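You operate a simulated robot arm through the tools that you are given. There is no shell and no other tool. Be economical: measure what you need, move in short steps, check, and stop when the job is done.

You are at the controls of a simulated robot arm. One attempt, no reset.

## Task
Paint the bare patch on the white board with the paint pad.
Fine: take the paint from the low pot, put the pad back on its tray and the lid back on.

The check looks at the end state, three seconds after you hand in, the way a careful person would. Anything else that was tipped, shoved, dropped, spilled or broken makes it a failure. Lids that push on must go on centred and level and be pressed home; caps that screw on are set level and turned clockwise until they are tight.

## Robot
A 7-joint arm with a two-finger parallel gripper, fixed in place. Base frame: the origin is at the foot of the arm, x ahead of it, y to its left, z up; the work surface is at about z = 0.91. Units: m, degrees, N and s.
With the tool pointing down near the work surface it reaches from about 0.48 to 0.92 m from the base axis. Its first joint turns from -115.0 to 115.0 degrees. Payload 3.91 kg.
The tool frame sits at the grasp point between the pads (the TCP): z along the fingers, y along the line on which they close. The tips reach 0.03 m beyond it. Largest opening 0.11 m; finger width 0.02, thickness 0.01; the body of the gripper, 0.048 by 0.112 m, starts 0.055 m behind the TCP.
Orientation is told as [roll, pitch, yaw] about the base's x, y, z axes, in that order, counted from this pose: with the fingers straight down and closing along the base's y, the tool's x points along the base's -x, its y along +y and its z along -z.

## Interface
- The arm moves only by the tool jog_arm. Its argument "increments" is a list of rows, each a list of 7 numbers: the shift along the tool's x, y, z in m, then the turn, a rotation vector about the tool's x, y, z in degrees, then the finger opening in m, from 0 to 0.11. In form: [[x, y, z, rx, ry, rz, jaw], ...]. A call has 1 to 12 rows; each row shifts and turns the commanded pose from where the row before left it, along the tool's axes as they then stand. Rows are played at 5 a second. More than 0.05 m and 8.6 degrees between two rows, or a gripper value outside its range, and nothing of the call is played. Where a pose cannot be reached the arm comes as near as it can. A force on the tool above 40 N (or 10 N above the force at the start of the call, whichever is more), or a blocked arm, ends the call early, and 0.2 s more pass. The fingers move at their own pace (about 0.153 m/s each) and stop on an object; they squeeze with about 38 N. The grip force told is the motor's: it shows also when the fingers shut on nothing. Time passes only in rows, and 0.2 s behind the last, so rows that do not move let the fingers close. It gives the time, the measured TCP pose, the force on the tool (base axes), the opening and the grip force at its end, in the units of the frame above (readings bear some noise), and new pictures: "views" is both (left out), scene, wrist or none.
- Cameras (640 x 400 px; columns grow to the right, rows downward): "scene" is fixed at [0.3917, 0.6508, 1.7186]; the picture's right is [-0.98, -0.19, 0.00], its down [-0.13, 0.68, -0.72] and it looks along [0.14, -0.71, -0.69] (base axes); focal length 343 px, centre (320, 200). "wrist" rides on the gripper at [0.072, 0.017, -0.103] in the tool frame; the picture's right is [-0.23, 0.97, 0.00], its down [-0.76, -0.18, -0.62] and it looks along [-0.61, -0.14, 0.78] (tool axes); focal length 222 px, centre (320, 200). There is no depth. A picture from a camera that has moved, and an enlarged one, comes with that camera's place and axes in the base frame and with its lens. The place of the scene camera against the robot may be out by one fixed shift of up to 0.025 m in any direction.
- move_column(by): slides the trunk up (or, below 0, down) by that many m; the arm rides with it, the base frame stays. It gives what a move gives, with no picture.
- inspect(camera, box): a new picture of the part [left, top, right, bottom] of that camera's present view, enlarged. It takes no simulated time.
- job_done(): hands the job in; it is judged then, once.

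Go step by step. Nothing tells you positions but the pictures and the camera data: compare them with the known pose of the tool, close in by small moves and look again before you grip or let go. The budget is 120 turns and 170 pictures, counting those below and the enlarged ones. Unless the task says otherwise, let go and move clear before handing in, and close with one line.

The tools are called after "Call:" as name(argument=value, ...) on one line, values as JSON. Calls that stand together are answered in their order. jog_arm: Moves the arm, as the interface text tells. Its arguments: {"type":"object","properties":{"increments":{"type":"array","items":{"type":"array","items":{"type":"number"}}},"views":{"type":"string","enum":["both","scene","wrist","none"]}},"required":["increments"]} The other tools are called the same way: move_column (by) slides the trunk up or down; inspect (camera, box) takes an enlarged picture of a part of a camera's view; job_done () hands the job in.

At the start:

```text
time: 0.0
tool_pos: [0.5294, -0.0384, 1.3149]
orientation: [0.0, 0.0, -0.1]
ft_force: [0.1, 0.4, -0.3]
grip_width: 0.1098
grasp_force: 0.1
trunk travel left (down, up): [-0.75, 0.24]
```

scene: 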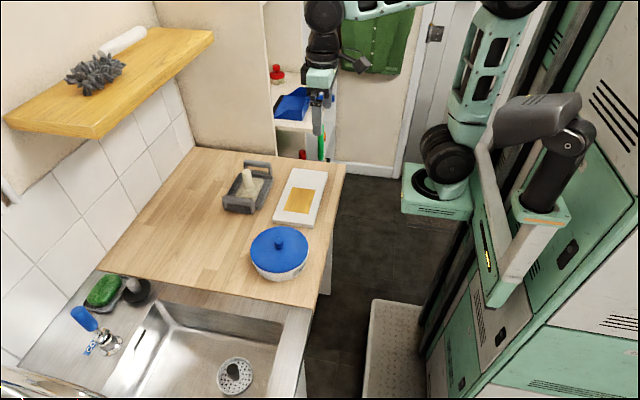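
wrist: 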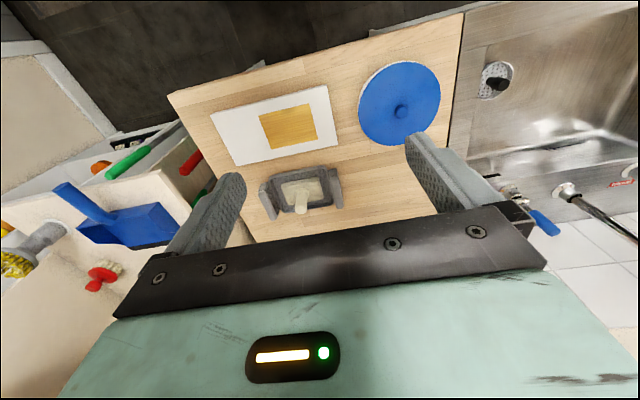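

I see the blue-lidded pot near (0.61, 0.10), the board with the bare patch near (0.62, -0.13) and the tray with the pad near (0.80, -0.16). I look closer first.

Call:
inspect(camera="scene", box=[200, 140, 360, 300])

Call:
inspect(camera="wrist", box=[190, 50, 450, 230])

```text
2.50 times, centred on (280, 220) of scene
camera zoom: at [0.3917, 0.6508, 1.7186], right [-0.98, -0.19, 0.0], down [-0.13, 0.68, -0.72], along [0.14, -0.71, -0.69], focal length 858 px, centre (420, 150)
```

zoom: 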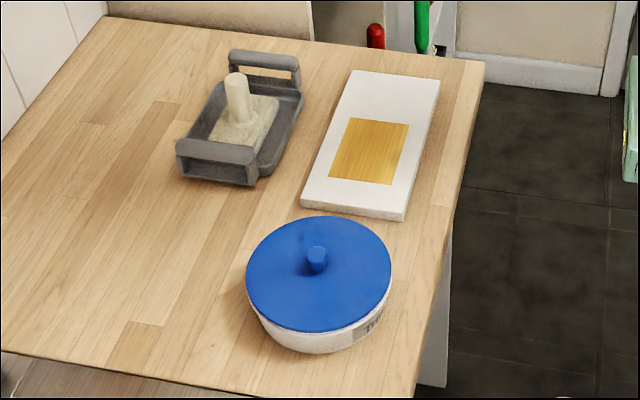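

```text
2.22 times, centred on (320, 140) of wrist
camera zoom: at [0.4567, -0.0195, 1.4171], right [0.23, 0.97, 0.0], down [0.76, -0.18, 0.62], along [0.61, -0.14, -0.78], focal length 494 px, centre (320, 333)
```

zoom: 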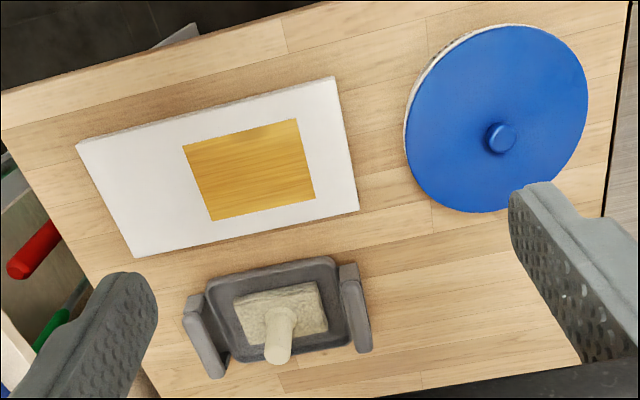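

Everything is clear: knob on the lid, upright handle on the pad, a tray with raised ends. I move to above the lid for a close look.

Call:
jog_arm(increments=[[-0.017, 0.028, 0.03, 0, 0, 0, 0.11], [-0.017, 0.028, 0.03, 0, 0, 0, 0.11], [-0.017, 0.028, 0.03, 0, 0, 0, 0.11], [-0.017, 0.028, 0.03, 0, 0, 0, 0.11], [-0.017, 0.028, 0.03, 0, 0, 0, 0.11], [0, 0, 0, 0, 0, 0, 0.11]])

```text
time: 1.4
tool_pos: [0.6153, 0.1024, 1.164]
orientation: [0.0, -0.1, 0.0]
ft_force: [-0.7, 0.0, -0.4]
grip_width: 0.1099
grasp_force: 0.1
trunk travel left (down, up): [-0.75, 0.24]
camera wrist: at [0.5424, 0.1212, 1.2667], right [0.23, 0.97, 0.0], down [0.76, -0.18, 0.62], along [0.61, -0.14, -0.78], focal length 222 px, centre (320, 200)
```

scene: 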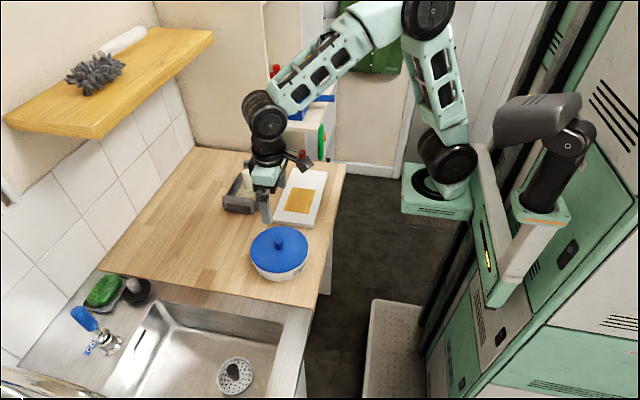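
wrist: 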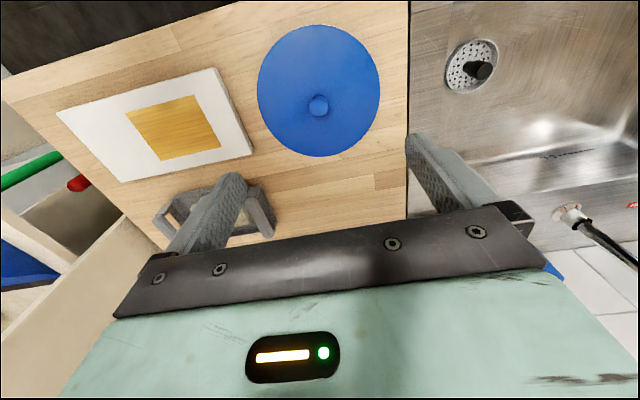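

The knob triangulates to about (0.621, 0.102, 0.98). I come down above it with the fingers half open and look again.

Call:
jog_arm(increments=[[-0.005, 0, 0.04, 0, 0, 0, 0.06], [0, 0, 0.04, 0, 0, 0, 0.06], [0, 0, 0.04, 0, 0, 0, 0.06], [0, 0, 0, 0, 0, 0, 0.06]], views="both")

Call:
inspect(camera="scene", box=[230, 180, 330, 290])

Call:
inspect(camera="wrist", box=[200, 60, 440, 220])

```text
time: 2.4
tool_pos: [0.6198, 0.1036, 1.043]
orientation: [0.1, -0.1, 0.1]
ft_force: [-0.1, 0.6, -0.4]
grip_width: 0.0598
grasp_force: 0.1
trunk travel left (down, up): [-0.75, 0.24]
camera wrist: at [0.5472, 0.1209, 1.1463], right [0.23, 0.97, 0.0], down [0.76, -0.18, 0.62], along [0.61, -0.14, -0.78], focal length 222 px, centre (320, 200)
```

scene: 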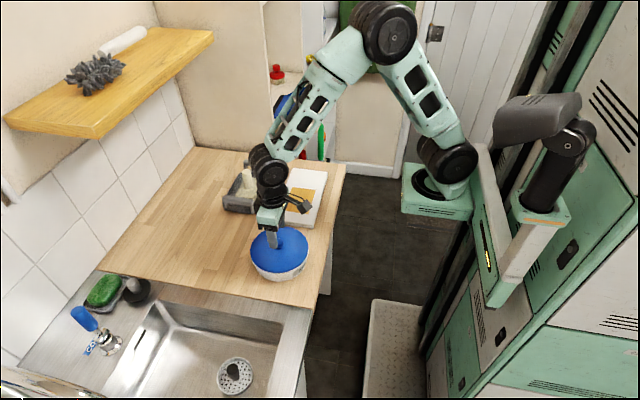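
wrist: 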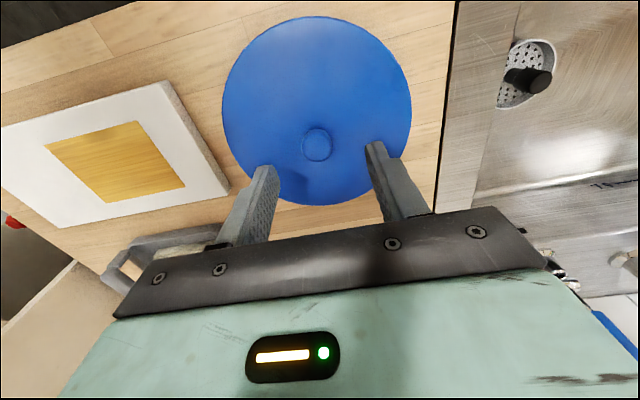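

```text
3.64 times, centred on (280, 235) of scene
camera zoom: at [0.3917, 0.6508, 1.7186], right [-0.98, -0.19, 0.0], down [-0.13, 0.68, -0.72], along [0.14, -0.71, -0.69], focal length 1248 px, centre (466, 73)
```

zoom: 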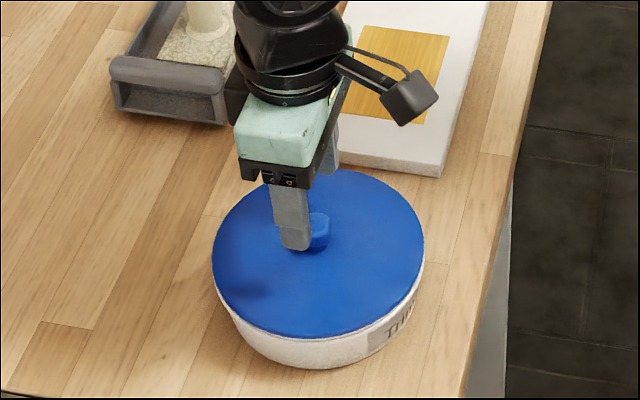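

```text
2.50 times, centred on (320, 140) of wrist
camera zoom: at [0.5472, 0.1209, 1.1463], right [0.23, 0.97, 0.0], down [0.76, -0.18, 0.62], along [0.61, -0.14, -0.78], focal length 555 px, centre (320, 350)
```

zoom: 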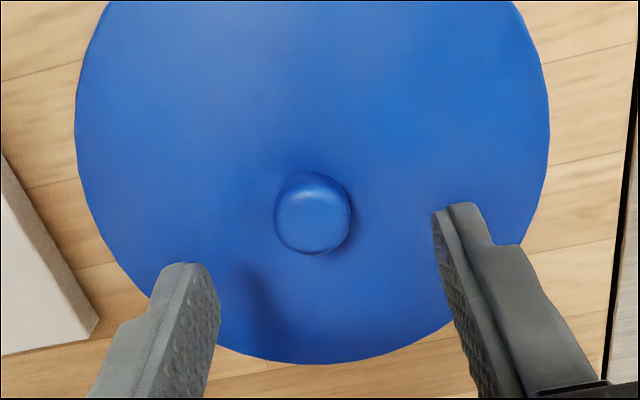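

The knob is centred under the tool to within 1–2 mm. I go down so that the tips flank it, then close.

Call:
jog_arm(increments=[[0.001, -0.001, 0.02, 0, 0, 0, 0.06], [0, 0, 0.015, 0, 0, 0, 0.06], [0, 0, 0.005, 0, 0, 0, 0.06], [0, 0, 0, 0, 0, 0, 0.06]])

Call:
inspect(camera="scene", box=[230, 180, 330, 290])

Call:
inspect(camera="wrist", box=[200, 60, 440, 220])

```text
time: 3.4
tool_pos: [0.6181, 0.1014, 1.0036]
orientation: [0.0, 0.0, 0.0]
ft_force: [-0.5, 0.5, -0.4]
grip_width: 0.0599
grasp_force: 0.1
trunk travel left (down, up): [-0.75, 0.24]
camera wrist: at [0.546, 0.1198, 1.1067], right [0.23, 0.97, 0.0], down [0.76, -0.18, 0.62], along [0.61, -0.14, -0.78], focal length 222 px, centre (320, 200)
```

scene: 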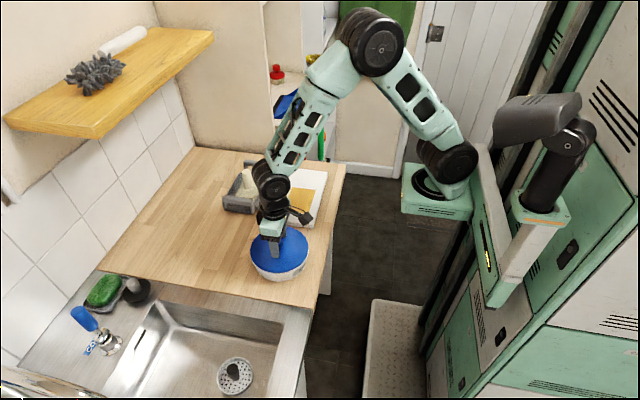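
wrist: 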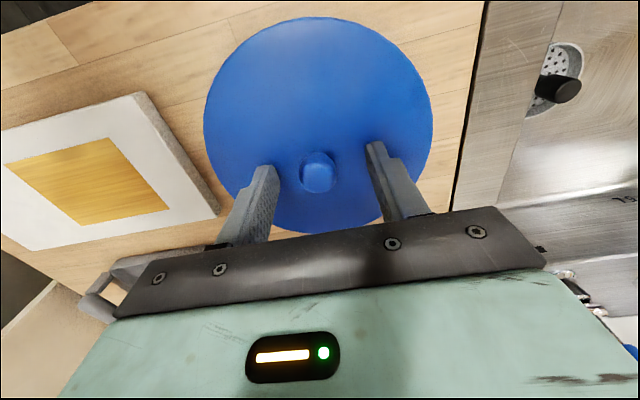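

```text
3.64 times, centred on (280, 235) of scene
camera zoom: at [0.3917, 0.6508, 1.7186], right [-0.98, -0.19, 0.0], down [-0.13, 0.68, -0.72], along [0.14, -0.71, -0.69], focal length 1248 px, centre (466, 73)
```

zoom: 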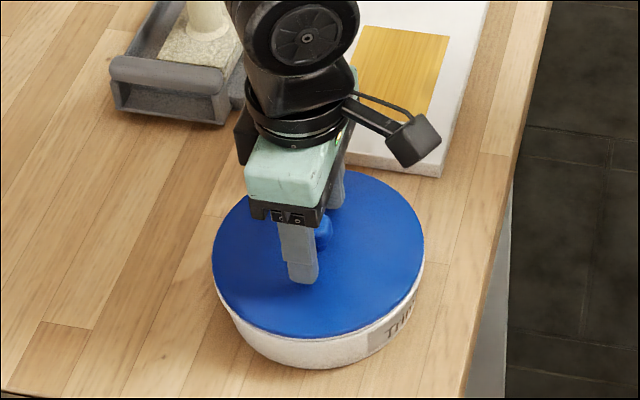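

```text
2.50 times, centred on (320, 140) of wrist
camera zoom: at [0.546, 0.1198, 1.1067], right [0.23, 0.97, 0.0], down [0.76, -0.18, 0.62], along [0.61, -0.14, -0.78], focal length 555 px, centre (320, 350)
```

zoom: 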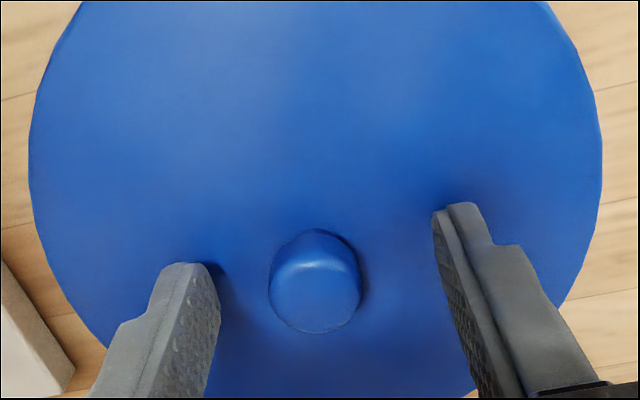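

The tips are beside the knob, slightly above the lid. I go 5 mm lower and close.

Call:
jog_arm(increments=[[-0.002, 0.0005, 0.005, 0, 0, 0, 0.06], [0, 0, 0, 0, 0, 0, 0.03], [0, 0, 0, 0, 0, 0, 0.0], [0, 0, 0, 0, 0, 0, 0.0], [0, 0, 0, 0, 0, 0, 0.0]], views="wrist")

```text
time: 4.6
tool_pos: [0.6198, 0.1018, 0.9992]
orientation: [0.0, 0.0, 0.0]
ft_force: [-0.1, 0.9, -0.1]
grip_width: 0.0232
grasp_force: 37.3
trunk travel left (down, up): [-0.75, 0.24]
camera wrist: at [0.5477, 0.1203, 1.1019], right [0.23, 0.97, 0.0], down [0.76, -0.18, 0.62], along [0.61, -0.14, -0.78], focal length 222 px, centre (320, 200)
```

wrist: 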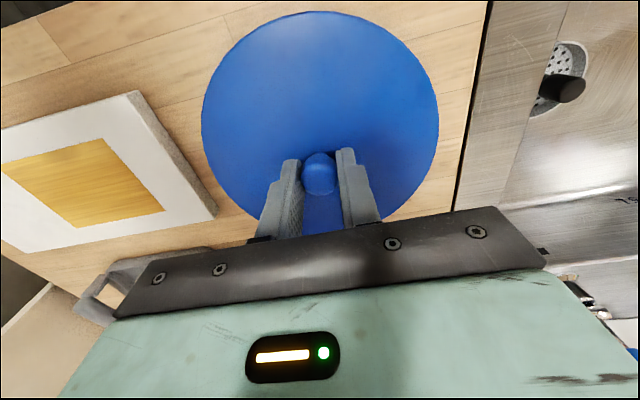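

The knob (23 mm) is held. I lift slowly straight up to pull the lid off.

Call:
jog_arm(increments=[[0, 0, -0.005, 0, 0, 0, 0], [0, 0, -0.01, 0, 0, 0, 0], [0, 0, -0.015, 0, 0, 0, 0], [0, 0, -0.03, 0, 0, 0, 0], [0, 0, -0.03, 0, 0, 0, 0], [0, 0, 0, 0, 0, 0, 0]])

Call:
inspect(camera="scene", box=[220, 170, 340, 300])

```text
time: 6.0
tool_pos: [0.6196, 0.1032, 1.0901]
orientation: [-0.1, 0.0, 0.0]
ft_force: [0.8, -0.4, -1.3]
grip_width: 0.0227
grasp_force: 37.4
trunk travel left (down, up): [-0.75, 0.24]
camera wrist: at [0.5473, 0.1207, 1.1928], right [0.23, 0.97, 0.0], down [0.76, -0.18, 0.62], along [0.61, -0.14, -0.78], focal length 222 px, centre (320, 200)
```

scene: 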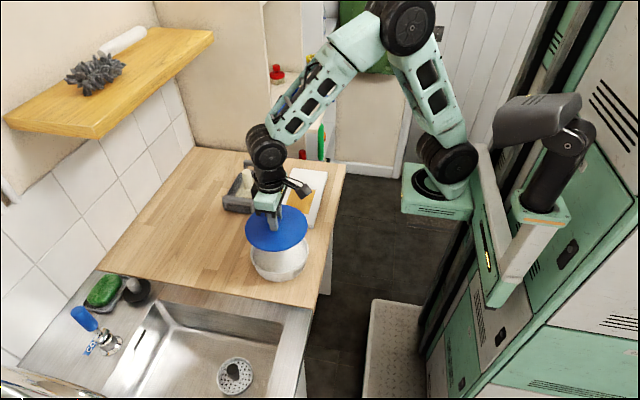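
wrist: 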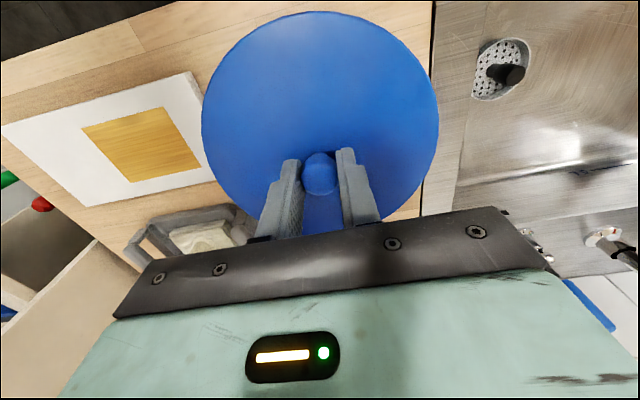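

```text
3.08 times, centred on (280, 235) of scene
camera zoom: at [0.3917, 0.6508, 1.7186], right [-0.98, -0.19, 0.0], down [-0.13, 0.68, -0.72], along [0.14, -0.71, -0.69], focal length 1056 px, centre (443, 92)
```

zoom: 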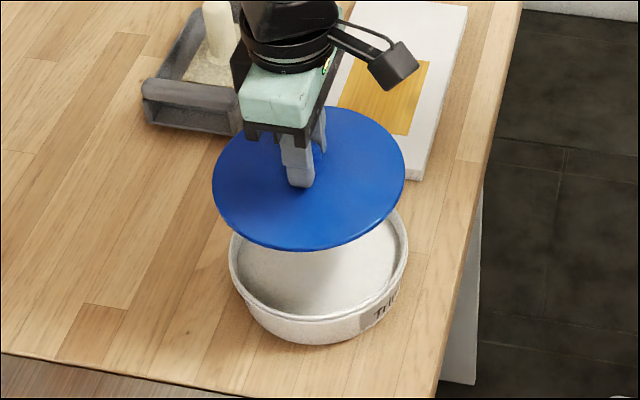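

The lid is off and the pot is open. I carry the lid to the free table area around (0.83, 0.115) and stop a little above the surface.

Call:
jog_arm(increments=[[-0.042, 0.002, 0, 0, 0, 0, 0], [-0.042, 0.002, 0, 0, 0, 0, 0], [-0.042, 0.002, 0, 0, 0, 0, 0], [-0.042, 0.002, 0, 0, 0, 0, 0], [-0.042, 0.003, 0, 0, 0, 0, 0], [0, 0, 0.045, 0, 0, 0, 0], [0, 0, 0.045, 0, 0, 0, 0], [0, 0, 0.015, 0, 0, 0, 0], [0, 0, 0, 0, 0, 0, 0]])

Call:
inspect(camera="scene", box=[150, 150, 310, 310])

```text
time: 8.0
tool_pos: [0.8305, 0.1125, 0.9834]
orientation: [0.0, 0.0, 0.0]
ft_force: [1.8, 0.3, -1.0]
grip_width: 0.0228
grasp_force: 37.6
trunk travel left (down, up): [-0.75, 0.24]
camera wrist: at [0.7577, 0.1312, 1.0867], right [0.23, 0.97, 0.0], down [0.76, -0.18, 0.62], along [0.61, -0.14, -0.78], focal length 222 px, centre (320, 200)
```

scene: 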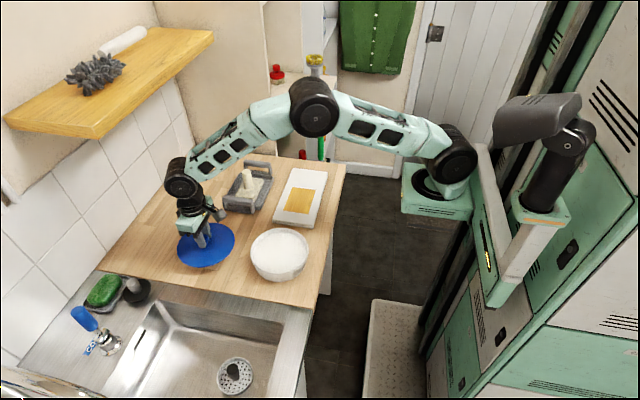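
wrist: 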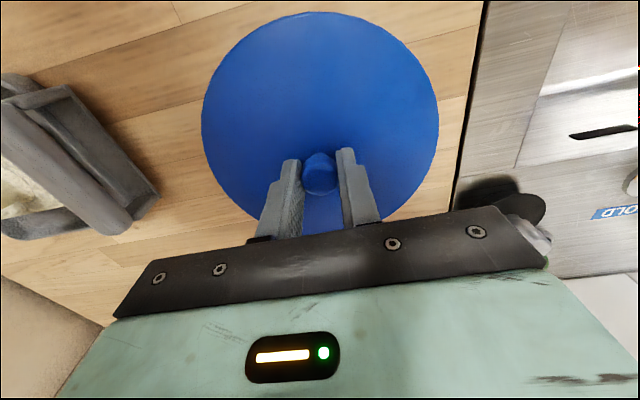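

```text
2.50 times, centred on (230, 230) of scene
camera zoom: at [0.3917, 0.6508, 1.7186], right [-0.98, -0.19, 0.0], down [-0.13, 0.68, -0.72], along [0.14, -0.71, -0.69], focal length 858 px, centre (545, 125)
```

zoom: 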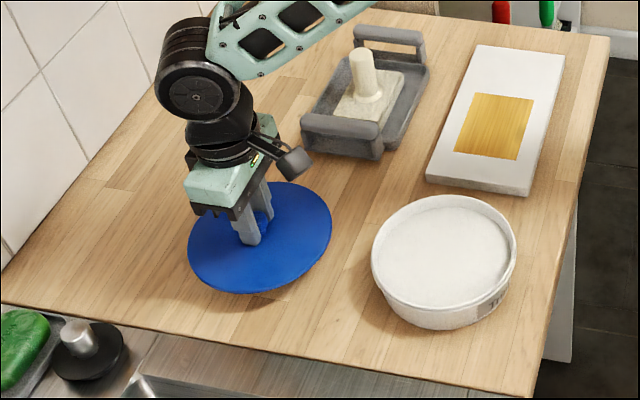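

The spot is free. I lower the lid in small steps, watching the force.

Call:
jog_arm(increments=[[0, 0, 0.01, 0, 0, 0, 0], [0, 0, 0.008, 0, 0, 0, 0], [0, 0, 0.005, 0, 0, 0, 0], [0, 0, 0, 0, 0, 0, 0]], views="none")

Call:
inspect(camera="scene", box=[150, 200, 260, 290])

```text
time: 9.0
tool_pos: [0.8299, 0.1109, 0.9608]
orientation: [0.0, 0.0, 0.0]
ft_force: [0.8, 0.0, -0.5]
grip_width: 0.023
grasp_force: 38.8
trunk travel left (down, up): [-0.75, 0.24]
```

```text
4.44 times, centred on (205, 245) of scene
camera zoom: at [0.3917, 0.6508, 1.7186], right [-0.98, -0.19, 0.0], down [-0.13, 0.68, -0.72], along [0.14, -0.71, -0.69], focal length 1526 px, centre (831, 0)
```

zoom: 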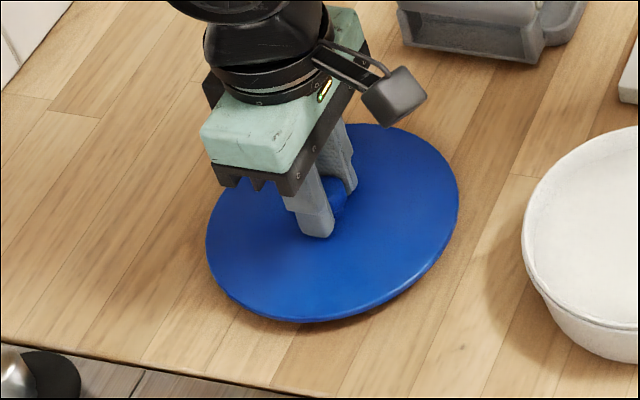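

Call:
jog_arm(increments=[[0, 0, 0.003, 0, 0, 0, 0], [0, 0, 0.003, 0, 0, 0, 0], [0, 0, 0, 0, 0, 0, 0]], views="none")

```text
time: 9.8
tool_pos: [0.8305, 0.1124, 0.9557]
orientation: [0.0, 0.0, 0.0]
ft_force: [-0.2, 0.2, -1.2]
grip_width: 0.0231
grasp_force: 38.3
trunk travel left (down, up): [-0.75, 0.24]
```

Not down yet. I continue in small steps.

Call:
jog_arm(increments=[[0, 0, 0.002, 0, 0, 0, 0], [0, 0, 0.002, 0, 0, 0, 0], [0, 0, 0.002, 0, 0, 0, 0], [0, 0, 0, 0, 0, 0, 0]], views="none")

Call:
inspect(camera="scene", box=[150, 200, 260, 290])

```text
time: 10.8
tool_pos: [0.8303, 0.1126, 0.9495]
orientation: [0.0, 0.0, 0.0]
ft_force: [-0.2, 0.2, -0.6]
grip_width: 0.023
grasp_force: 38.5
trunk travel left (down, up): [-0.75, 0.24]
```

```text
4.44 times, centred on (205, 245) of scene
camera zoom: at [0.3917, 0.6508, 1.7186], right [-0.98, -0.19, 0.0], down [-0.13, 0.68, -0.72], along [0.14, -0.71, -0.69], focal length 1526 px, centre (831, 0)
```

zoom: 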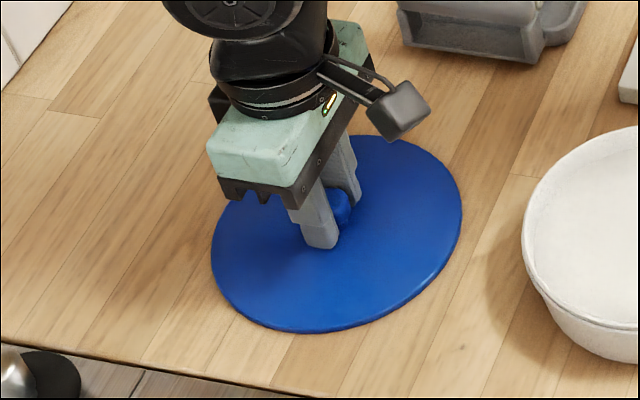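

Call:
jog_arm(increments=[[0, 0, 0.0015, 0, 0, 0, 0], [0, 0, 0.0015, 0, 0, 0, 0], [0, 0, 0, 0, 0, 0, 0]], views="none")

Call:
inspect(camera="scene", box=[150, 200, 260, 290])

```text
time: 11.6
tool_pos: [0.8305, 0.1139, 0.9492]
orientation: [0.1, -0.2, 0.0]
ft_force: [-3.2, -0.7, 16.6]
grip_width: 0.0231
grasp_force: 38.6
trunk travel left (down, up): [-0.75, 0.24]
```

```text
4.44 times, centred on (205, 245) of scene
camera zoom: at [0.3917, 0.6508, 1.7186], right [-0.98, -0.19, 0.0], down [-0.13, 0.68, -0.72], along [0.14, -0.71, -0.69], focal length 1526 px, centre (831, 0)
```

zoom: 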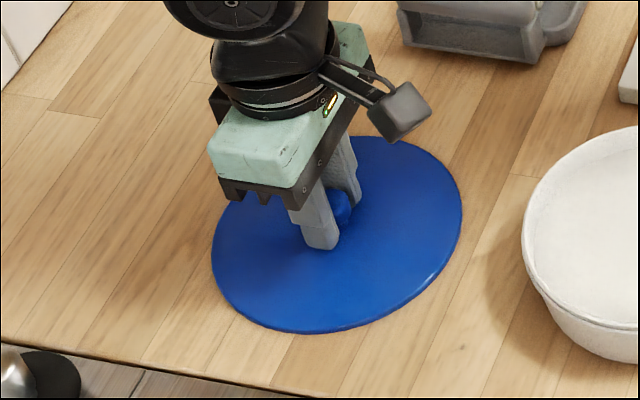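

The lid rests on the table (contact at TCP z ≈ 0.949). I relieve the push, open and rise.

Call:
jog_arm(increments=[[0, 0, -0.002, 0, 0, 0, 0], [0, 0, 0, 0, 0, 0, 0.05], [0, 0, 0, 0, 0, 0, 0.06], [0, 0, -0.02, 0, 0, 0, 0.06], [0, 0, -0.045, 0, 0, 0, 0.06], [0, 0, -0.045, 0, 0, 0, 0.06], [0, 0, -0.045, 0, 0, 0, 0.06], [0, 0, 0, 0, 0, 0, 0.06]])

```text
time: 13.4
tool_pos: [0.8323, 0.112, 1.1047]
orientation: [-0.1, 0.0, 0.1]
ft_force: [-0.6, -0.4, 0.4]
grip_width: 0.06
grasp_force: 0.1
trunk travel left (down, up): [-0.75, 0.24]
camera wrist: at [0.759, 0.1308, 1.2075], right [0.23, 0.97, 0.0], down [0.76, -0.18, 0.62], along [0.61, -0.14, -0.78], focal length 222 px, centre (320, 200)
```

scene: 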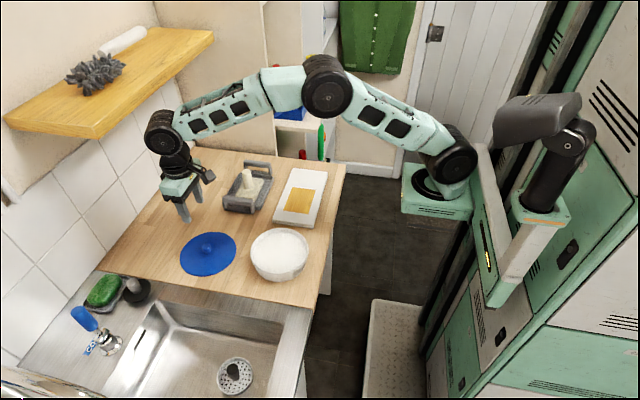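
wrist: 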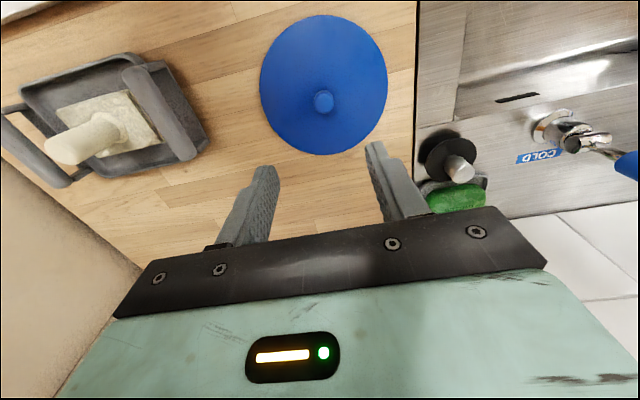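

The lid lies flat. Next I go above the pad's handle, near (0.79, -0.16), staying high to measure.

Call:
jog_arm(increments=[[0.007, -0.045, -0.015, 0, 0, 0, 0.06], [0.007, -0.045, -0.015, 0, 0, 0, 0.06], [0.007, -0.045, -0.015, 0, 0, 0, 0.06], [0.007, -0.045, 0, 0, 0, 0, 0.06], [0.007, -0.045, 0, 0, 0, 0, 0.06], [0.007, -0.045, 0, 0, 0, 0, 0.06], [0, 0, 0, 0, 0, 0, 0.06]])

Call:
inspect(camera="wrist", box=[200, 60, 440, 220])

```text
time: 15.0
tool_pos: [0.7878, -0.1585, 1.1488]
orientation: [0.0, -0.1, -0.1]
ft_force: [0.4, -1.0, -0.1]
grip_width: 0.0599
grasp_force: 0.1
trunk travel left (down, up): [-0.75, 0.24]
camera wrist: at [0.7156, -0.1398, 1.251], right [0.23, 0.97, 0.0], down [0.76, -0.18, 0.62], along [0.61, -0.14, -0.78], focal length 222 px, centre (320, 200)
```

scene: 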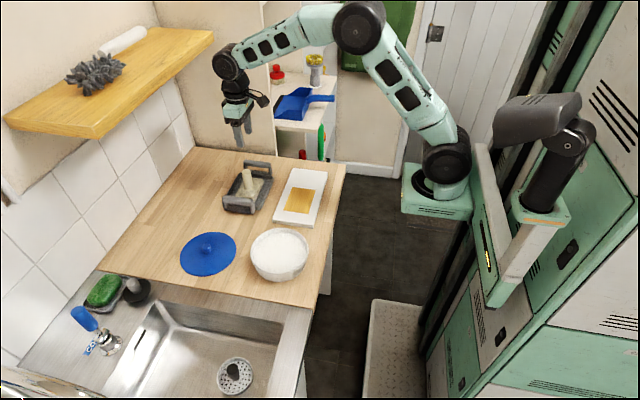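
wrist: 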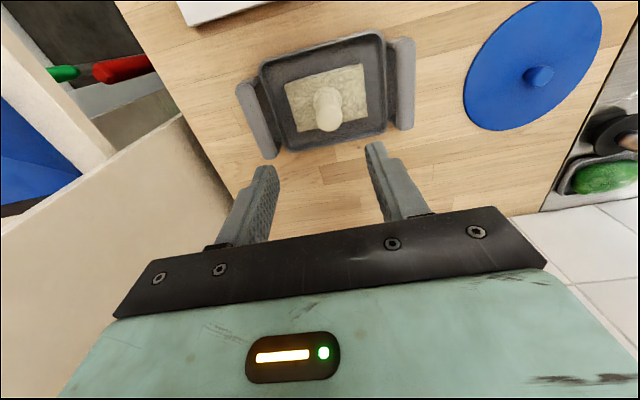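

```text
2.50 times, centred on (320, 140) of wrist
camera zoom: at [0.7156, -0.1398, 1.251], right [0.23, 0.97, 0.0], down [0.76, -0.18, 0.62], along [0.61, -0.14, -0.78], focal length 555 px, centre (320, 350)
```

zoom: 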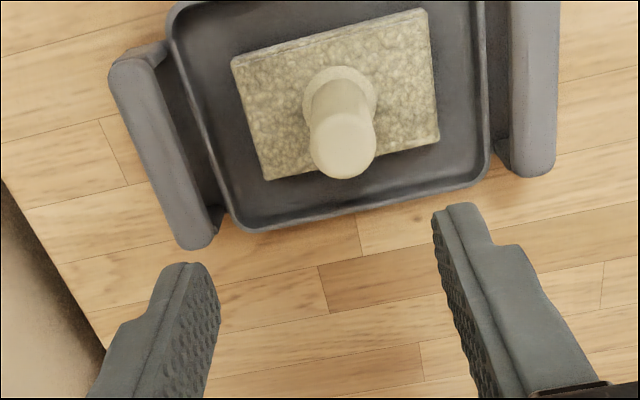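

The pad is axis-aligned, about 0.10 × 0.063 m centred near (0.798, -0.148), with its handle top near z 1.015; the patch is about 0.08 × 0.116 m. I lower to just above the handle and check.

Call:
jog_arm(increments=[[-0.0095, 0.011, 0.03, 0, 0, 0, 0.07], [0, 0, 0.03, 0, 0, 0, 0.07], [0, 0, 0.03, 0, 0, 0, 0.07], [0, 0, 0, 0, 0, 0, 0.07]])

Call:
inspect(camera="wrist", box=[200, 60, 440, 220])

Call:
inspect(camera="scene", box=[200, 130, 300, 220])

```text
time: 16.0
tool_pos: [0.7983, -0.1466, 1.0589]
orientation: [0.0, 0.0, 0.1]
ft_force: [-1.1, -0.6, 0.9]
grip_width: 0.0702
grasp_force: 0.1
trunk travel left (down, up): [-0.75, 0.24]
camera wrist: at [0.7254, -0.1286, 1.1612], right [0.23, 0.97, 0.0], down [0.76, -0.18, 0.62], along [0.61, -0.14, -0.78], focal length 222 px, centre (320, 200)
```

scene: 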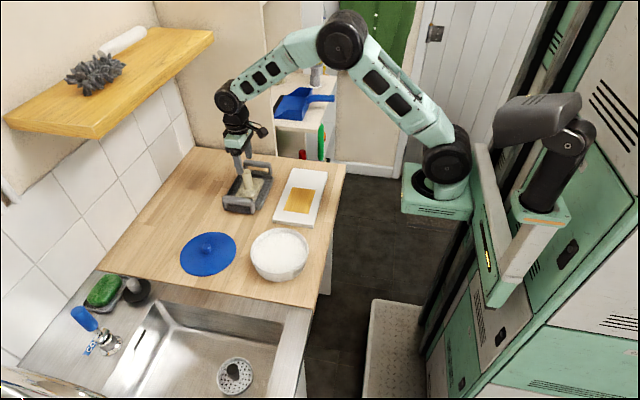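
wrist: 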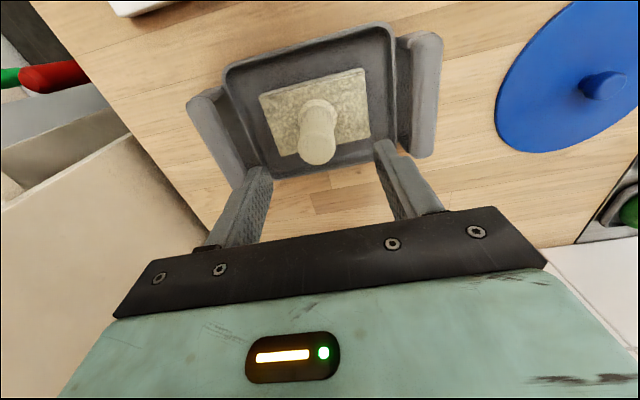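

```text
2.50 times, centred on (320, 140) of wrist
camera zoom: at [0.7254, -0.1286, 1.1612], right [0.23, 0.97, 0.0], down [0.76, -0.18, 0.62], along [0.61, -0.14, -0.78], focal length 555 px, centre (320, 350)
```

zoom: 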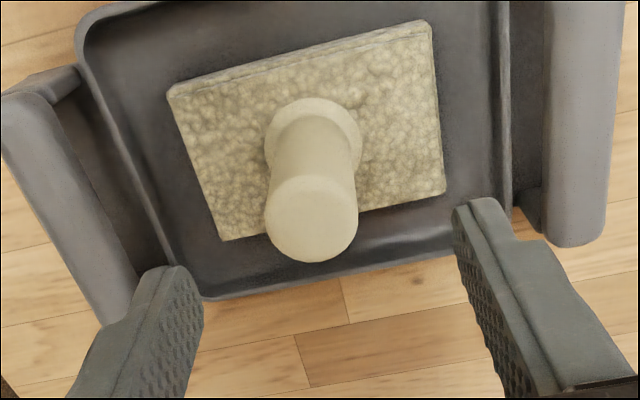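

```text
4.44 times, centred on (250, 175) of scene
camera zoom: at [0.3917, 0.6508, 1.7186], right [-0.98, -0.19, 0.0], down [-0.13, 0.68, -0.72], along [0.14, -0.71, -0.69], focal length 1526 px, centre (631, 311)
```

zoom: 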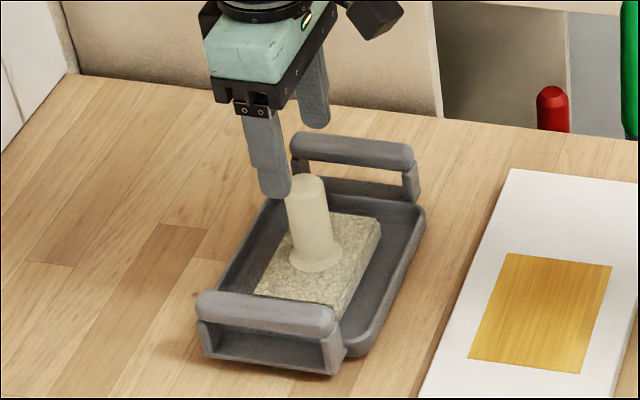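

The tool is centred over the handle. I go down to grip it with the tips above the collar.

Call:
jog_arm(increments=[[0, -0.001, 0.03, 0, 0, 0, 0.07], [0, 0, 0.03, 0, 0, 0, 0.07], [0, 0, 0.016, 0, 0, 0, 0.07], [0, 0, 0, 0, 0, 0, 0.07]])

Call:
inspect(camera="scene", box=[200, 130, 300, 220])

Call:
inspect(camera="wrist", box=[200, 60, 440, 220])

```text
time: 17.0
tool_pos: [0.7973, -0.1471, 0.9819]
orientation: [-0.1, -0.1, 0.0]
ft_force: [-0.1, 0.5, -0.1]
grip_width: 0.0697
grasp_force: 0.0
trunk travel left (down, up): [-0.75, 0.24]
camera wrist: at [0.7254, -0.129, 1.0846], right [0.23, 0.97, 0.0], down [0.76, -0.18, 0.62], along [0.61, -0.14, -0.78], focal length 222 px, centre (320, 200)
```

scene: 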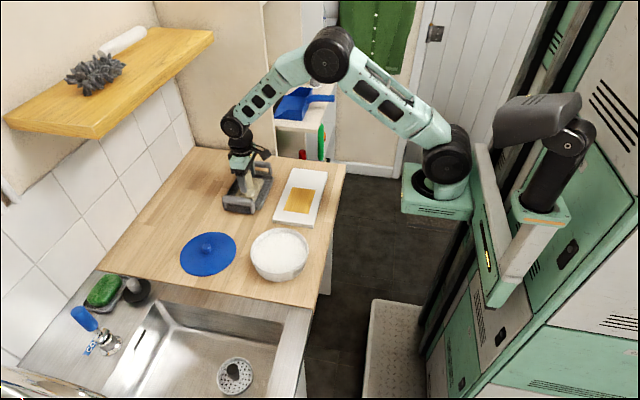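
wrist: 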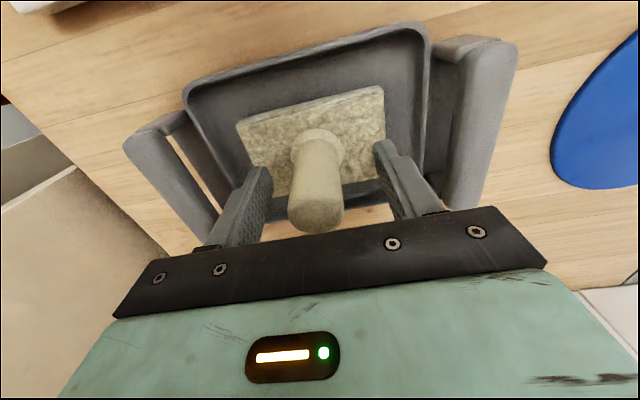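

```text
4.44 times, centred on (250, 175) of scene
camera zoom: at [0.3917, 0.6508, 1.7186], right [-0.98, -0.19, 0.0], down [-0.13, 0.68, -0.72], along [0.14, -0.71, -0.69], focal length 1526 px, centre (631, 311)
```

zoom: 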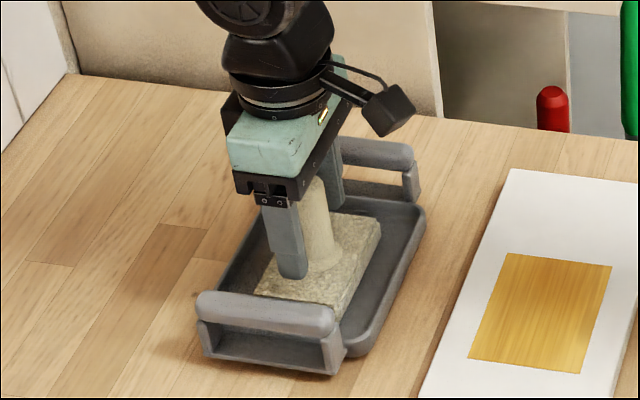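

```text
2.50 times, centred on (320, 140) of wrist
camera zoom: at [0.7254, -0.129, 1.0846], right [0.23, 0.97, 0.0], down [0.76, -0.18, 0.62], along [0.61, -0.14, -0.78], focal length 555 px, centre (320, 350)
```

zoom: 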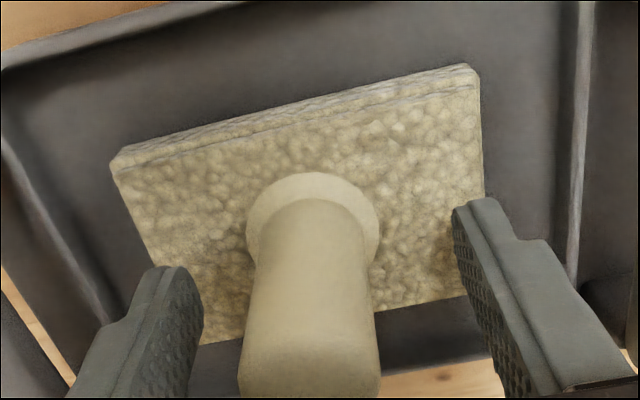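

Aligned. I raise 4 mm to stay off the collar and close on the handle.

Call:
jog_arm(increments=[[0, -0.0005, -0.004, 0, 0, 0, 0.07], [0, 0, 0, 0, 0, 0, 0.04], [0, 0, 0, 0, 0, 0, 0.0], [0, 0, 0, 0, 0, 0, 0.0], [0, 0, 0, 0, 0, 0, 0.0]], views="wrist")

```text
time: 18.2
tool_pos: [0.7974, -0.1491, 0.9862]
orientation: [0.0, 0.0, 0.0]
ft_force: [0.4, 1.2, 0.0]
grip_width: 0.0289
grasp_force: 38.2
trunk travel left (down, up): [-0.75, 0.24]
camera wrist: at [0.7253, -0.1294, 1.0889], right [0.23, 0.97, 0.0], down [0.76, -0.18, 0.62], along [0.61, -0.14, -0.78], focal length 222 px, centre (320, 200)
```

wrist: 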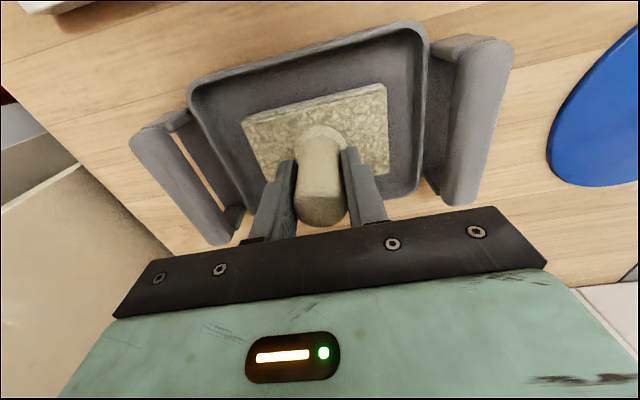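

The handle (29 mm) is held. I lift and carry the pad to above the pot, and check before dipping.

Call:
jog_arm(increments=[[0, 0, -0.02, 0, 0, 0, 0], [0, 0, -0.045, 0, 0, 0, 0], [0, 0, -0.045, 0, 0, 0, 0], [0.0254, 0.0357, 0, 0, 0, 0, 0], [0.0254, 0.0357, 0, 0, 0, 0, 0], [0.0254, 0.0357, 0, 0, 0, 0, 0], [0.0254, 0.0357, 0, 0, 0, 0, 0], [0.0254, 0.0357, 0, 0, 0, 0, 0], [0.0254, 0.0357, 0, 0, 0, 0, 0], [0.0254, 0.0357, 0, 0, 0, 0, 0], [0, 0, 0, 0, 0, 0, 0]])

Call:
inspect(camera="scene", box=[220, 170, 340, 300])

```text
time: 20.6
tool_pos: [0.6188, 0.1026, 1.0969]
orientation: [-0.1, -0.1, 0.0]
ft_force: [0.1, 0.1, -1.0]
grip_width: 0.0291
grasp_force: 38.1
trunk travel left (down, up): [-0.75, 0.24]
camera wrist: at [0.5464, 0.1211, 1.1987], right [0.23, 0.97, 0.0], down [0.76, -0.18, 0.62], along [0.61, -0.14, -0.78], focal length 222 px, centre (320, 200)
```

scene: 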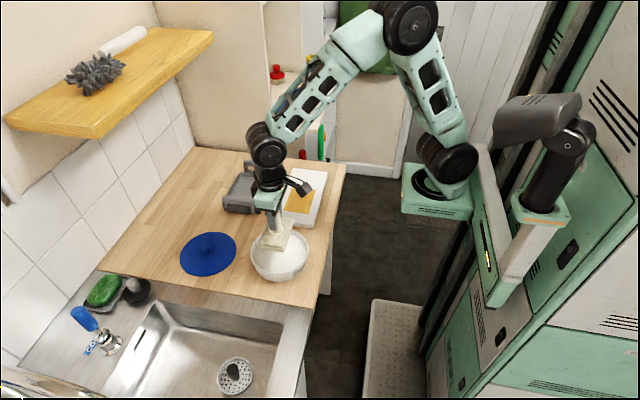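
wrist: 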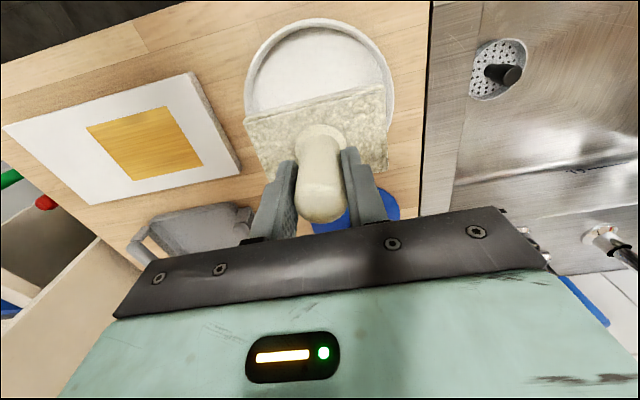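

```text
3.08 times, centred on (280, 235) of scene
camera zoom: at [0.3917, 0.6508, 1.7186], right [-0.98, -0.19, 0.0], down [-0.13, 0.68, -0.72], along [0.14, -0.71, -0.69], focal length 1056 px, centre (443, 92)
```

zoom: 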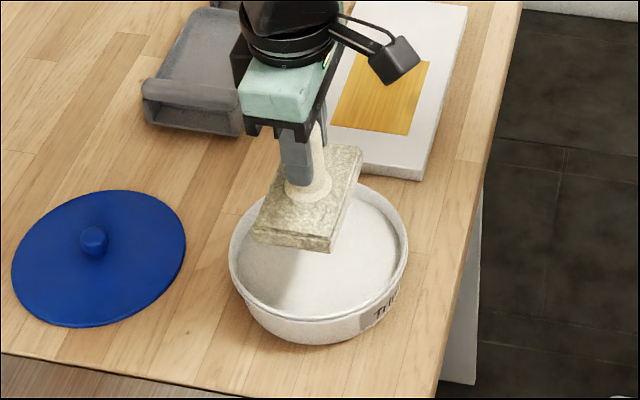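

The pad is centred over the pot. I lower it between the rims and look.

Call:
jog_arm(increments=[[-0.001, 0, 0.04, 0, 0, 0, 0], [0, 0, 0.03, 0, 0, 0, 0], [0, 0, 0.01, 0, 0, 0, 0], [0, 0, 0, 0, 0, 0, 0]])

Call:
inspect(camera="scene", box=[230, 190, 330, 290])

Call:
inspect(camera="wrist", box=[200, 0, 440, 220])

```text
time: 21.6
tool_pos: [0.6203, 0.1033, 1.0184]
orientation: [0.1, -0.1, -0.1]
ft_force: [0.9, -1.2, 27.1]
grip_width: 0.029
grasp_force: 38.3
trunk travel left (down, up): [-0.75, 0.24]
camera wrist: at [0.5481, 0.1206, 1.1201], right [0.23, 0.97, 0.0], down [0.76, -0.18, 0.63], along [0.61, -0.14, -0.78], focal length 222 px, centre (320, 200)
```

scene: 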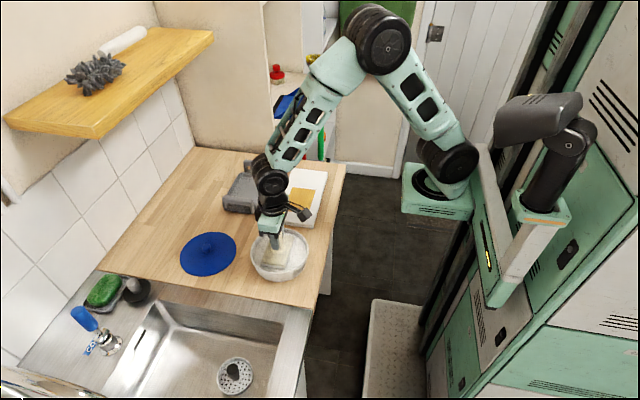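
wrist: 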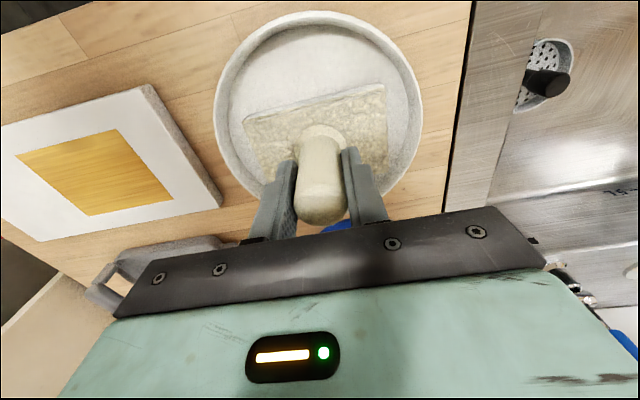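

```text
4.00 times, centred on (280, 240) of scene
camera zoom: at [0.3917, 0.6508, 1.7186], right [-0.98, -0.19, 0.0], down [-0.13, 0.68, -0.72], along [0.14, -0.71, -0.69], focal length 1373 px, centre (480, 40)
```

zoom: 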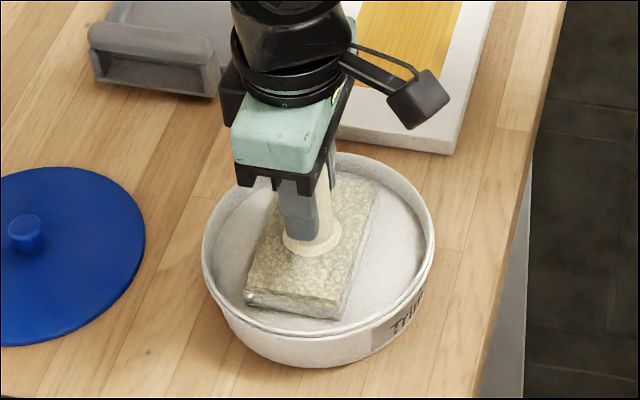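

```text
1.82 times, centred on (320, 110) of wrist
camera zoom: at [0.5481, 0.1206, 1.1201], right [0.23, 0.97, 0.0], down [0.76, -0.18, 0.63], along [0.61, -0.14, -0.78], focal length 404 px, centre (320, 364)
```

zoom: 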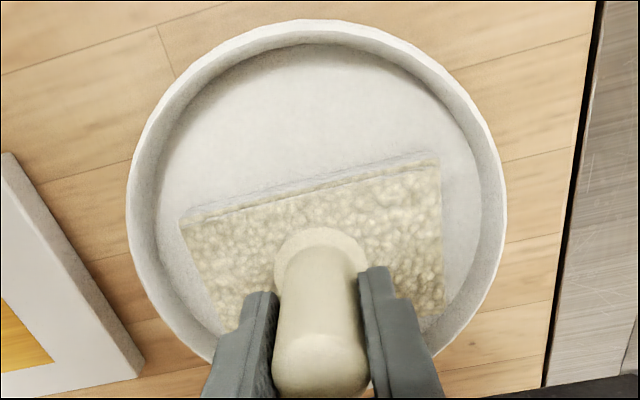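

The pad stands on the paint with 27 N, inside the rim. I ease off, hold a moment, then lift and check that it took paint.

Call:
jog_arm(increments=[[0, 0, -0.001, 0, 0, 0, 0], [0, 0, 0, 0, 0, 0, 0], [0, 0, 0, 0, 0, 0, 0], [0, 0, -0.01, 0, 0, 0, 0], [0, 0, -0.03, 0, 0, 0, 0], [0, 0, -0.045, 0, 0, 0, 0], [0, 0, 0, 0, 0, 0, 0]], views="wrist")

Call:
inspect(camera="scene", box=[230, 180, 330, 290])

```text
time: 23.2
tool_pos: [0.6215, 0.1026, 1.1018]
orientation: [0.0, 0.1, 0.0]
ft_force: [0.7, 0.0, -0.5]
grip_width: 0.0289
grasp_force: 38.1
trunk travel left (down, up): [-0.75, 0.24]
camera wrist: at [0.5492, 0.1208, 1.2046], right [0.23, 0.97, 0.0], down [0.76, -0.18, 0.62], along [0.61, -0.14, -0.78], focal length 222 px, centre (320, 200)
```

wrist: 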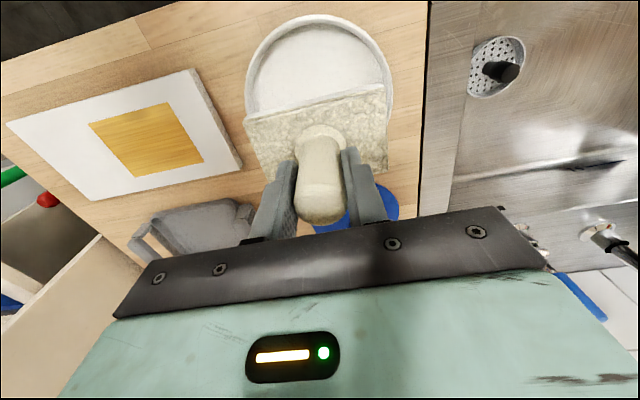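

```text
3.64 times, centred on (280, 235) of scene
camera zoom: at [0.3917, 0.6508, 1.7186], right [-0.98, -0.19, 0.0], down [-0.13, 0.68, -0.72], along [0.14, -0.71, -0.69], focal length 1248 px, centre (466, 73)
```

zoom: 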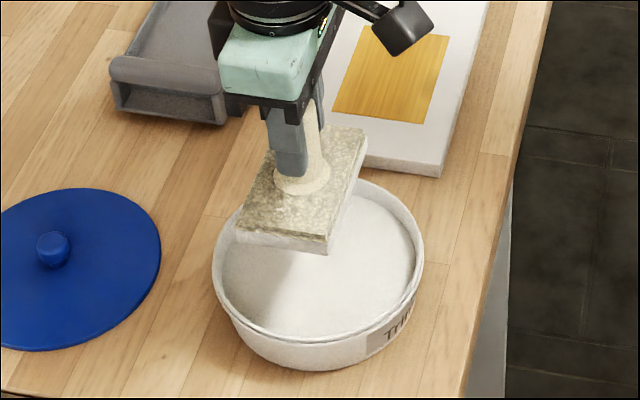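

The pad's lower edge is white: it's loaded. I carry it above the patch at (0.622, -0.128) and check alignment.

Call:
jog_arm(increments=[[0, -0.046, 0, 0, 0, 0, 0], [0, -0.046, 0, 0, 0, 0, 0], [0, -0.046, 0, 0, 0, 0, 0], [0, -0.046, 0, 0, 0, 0, 0], [0, -0.046, 0, 0, 0, 0, 0], [0, 0, 0, 0, 0, 0, 0]])

Call:
inspect(camera="scene", box=[250, 140, 350, 240])

Call:
inspect(camera="wrist", box=[180, 0, 460, 220])

```text
time: 24.6
tool_pos: [0.6223, -0.1295, 1.1011]
orientation: [0.0, -0.1, 0.0]
ft_force: [0.0, -0.4, -0.6]
grip_width: 0.0287
grasp_force: 37.9
trunk travel left (down, up): [-0.75, 0.24]
camera wrist: at [0.549, -0.1109, 1.2044], right [0.23, 0.97, 0.0], down [0.76, -0.18, 0.62], along [0.61, -0.14, -0.78], focal length 222 px, centre (320, 200)
```

scene: 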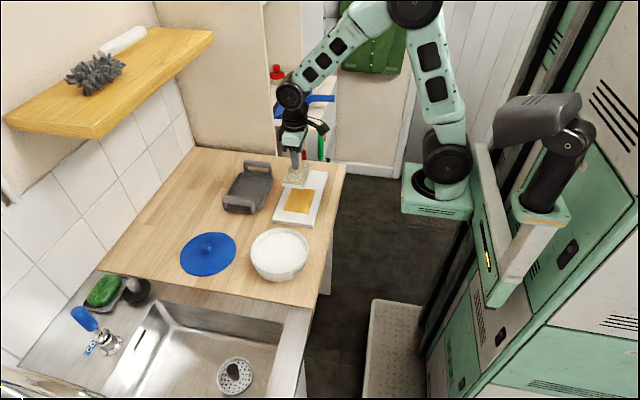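
wrist: 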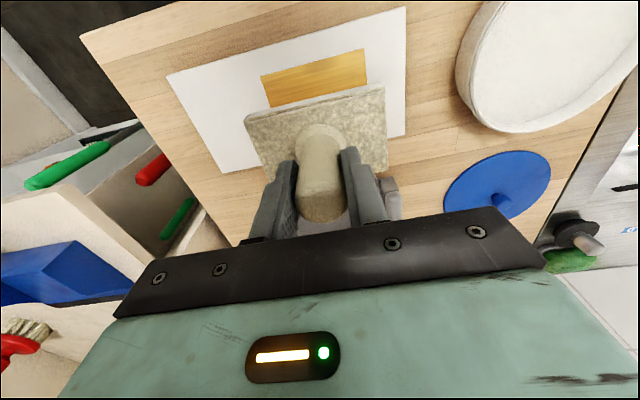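

```text
4.00 times, centred on (300, 190) of scene
camera zoom: at [0.3917, 0.6508, 1.7186], right [-0.98, -0.19, 0.0], down [-0.13, 0.68, -0.72], along [0.14, -0.71, -0.69], focal length 1373 px, centre (400, 240)
```

zoom: 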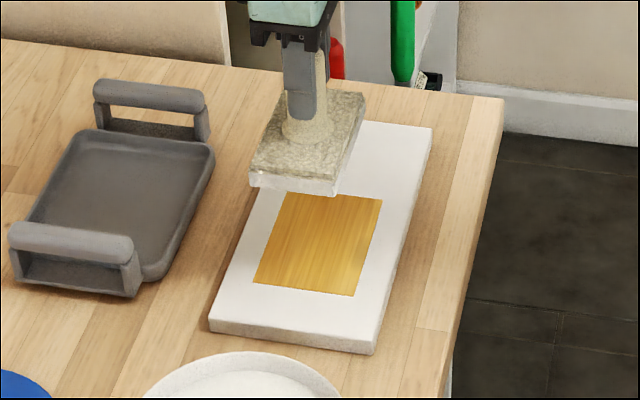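

```text
1.82 times, centred on (320, 110) of wrist
camera zoom: at [0.549, -0.1109, 1.2044], right [0.23, 0.97, 0.0], down [0.76, -0.18, 0.62], along [0.61, -0.14, -0.78], focal length 404 px, centre (320, 364)
```

zoom: 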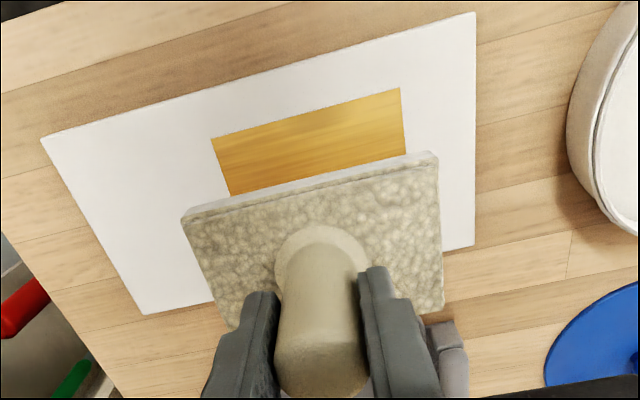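

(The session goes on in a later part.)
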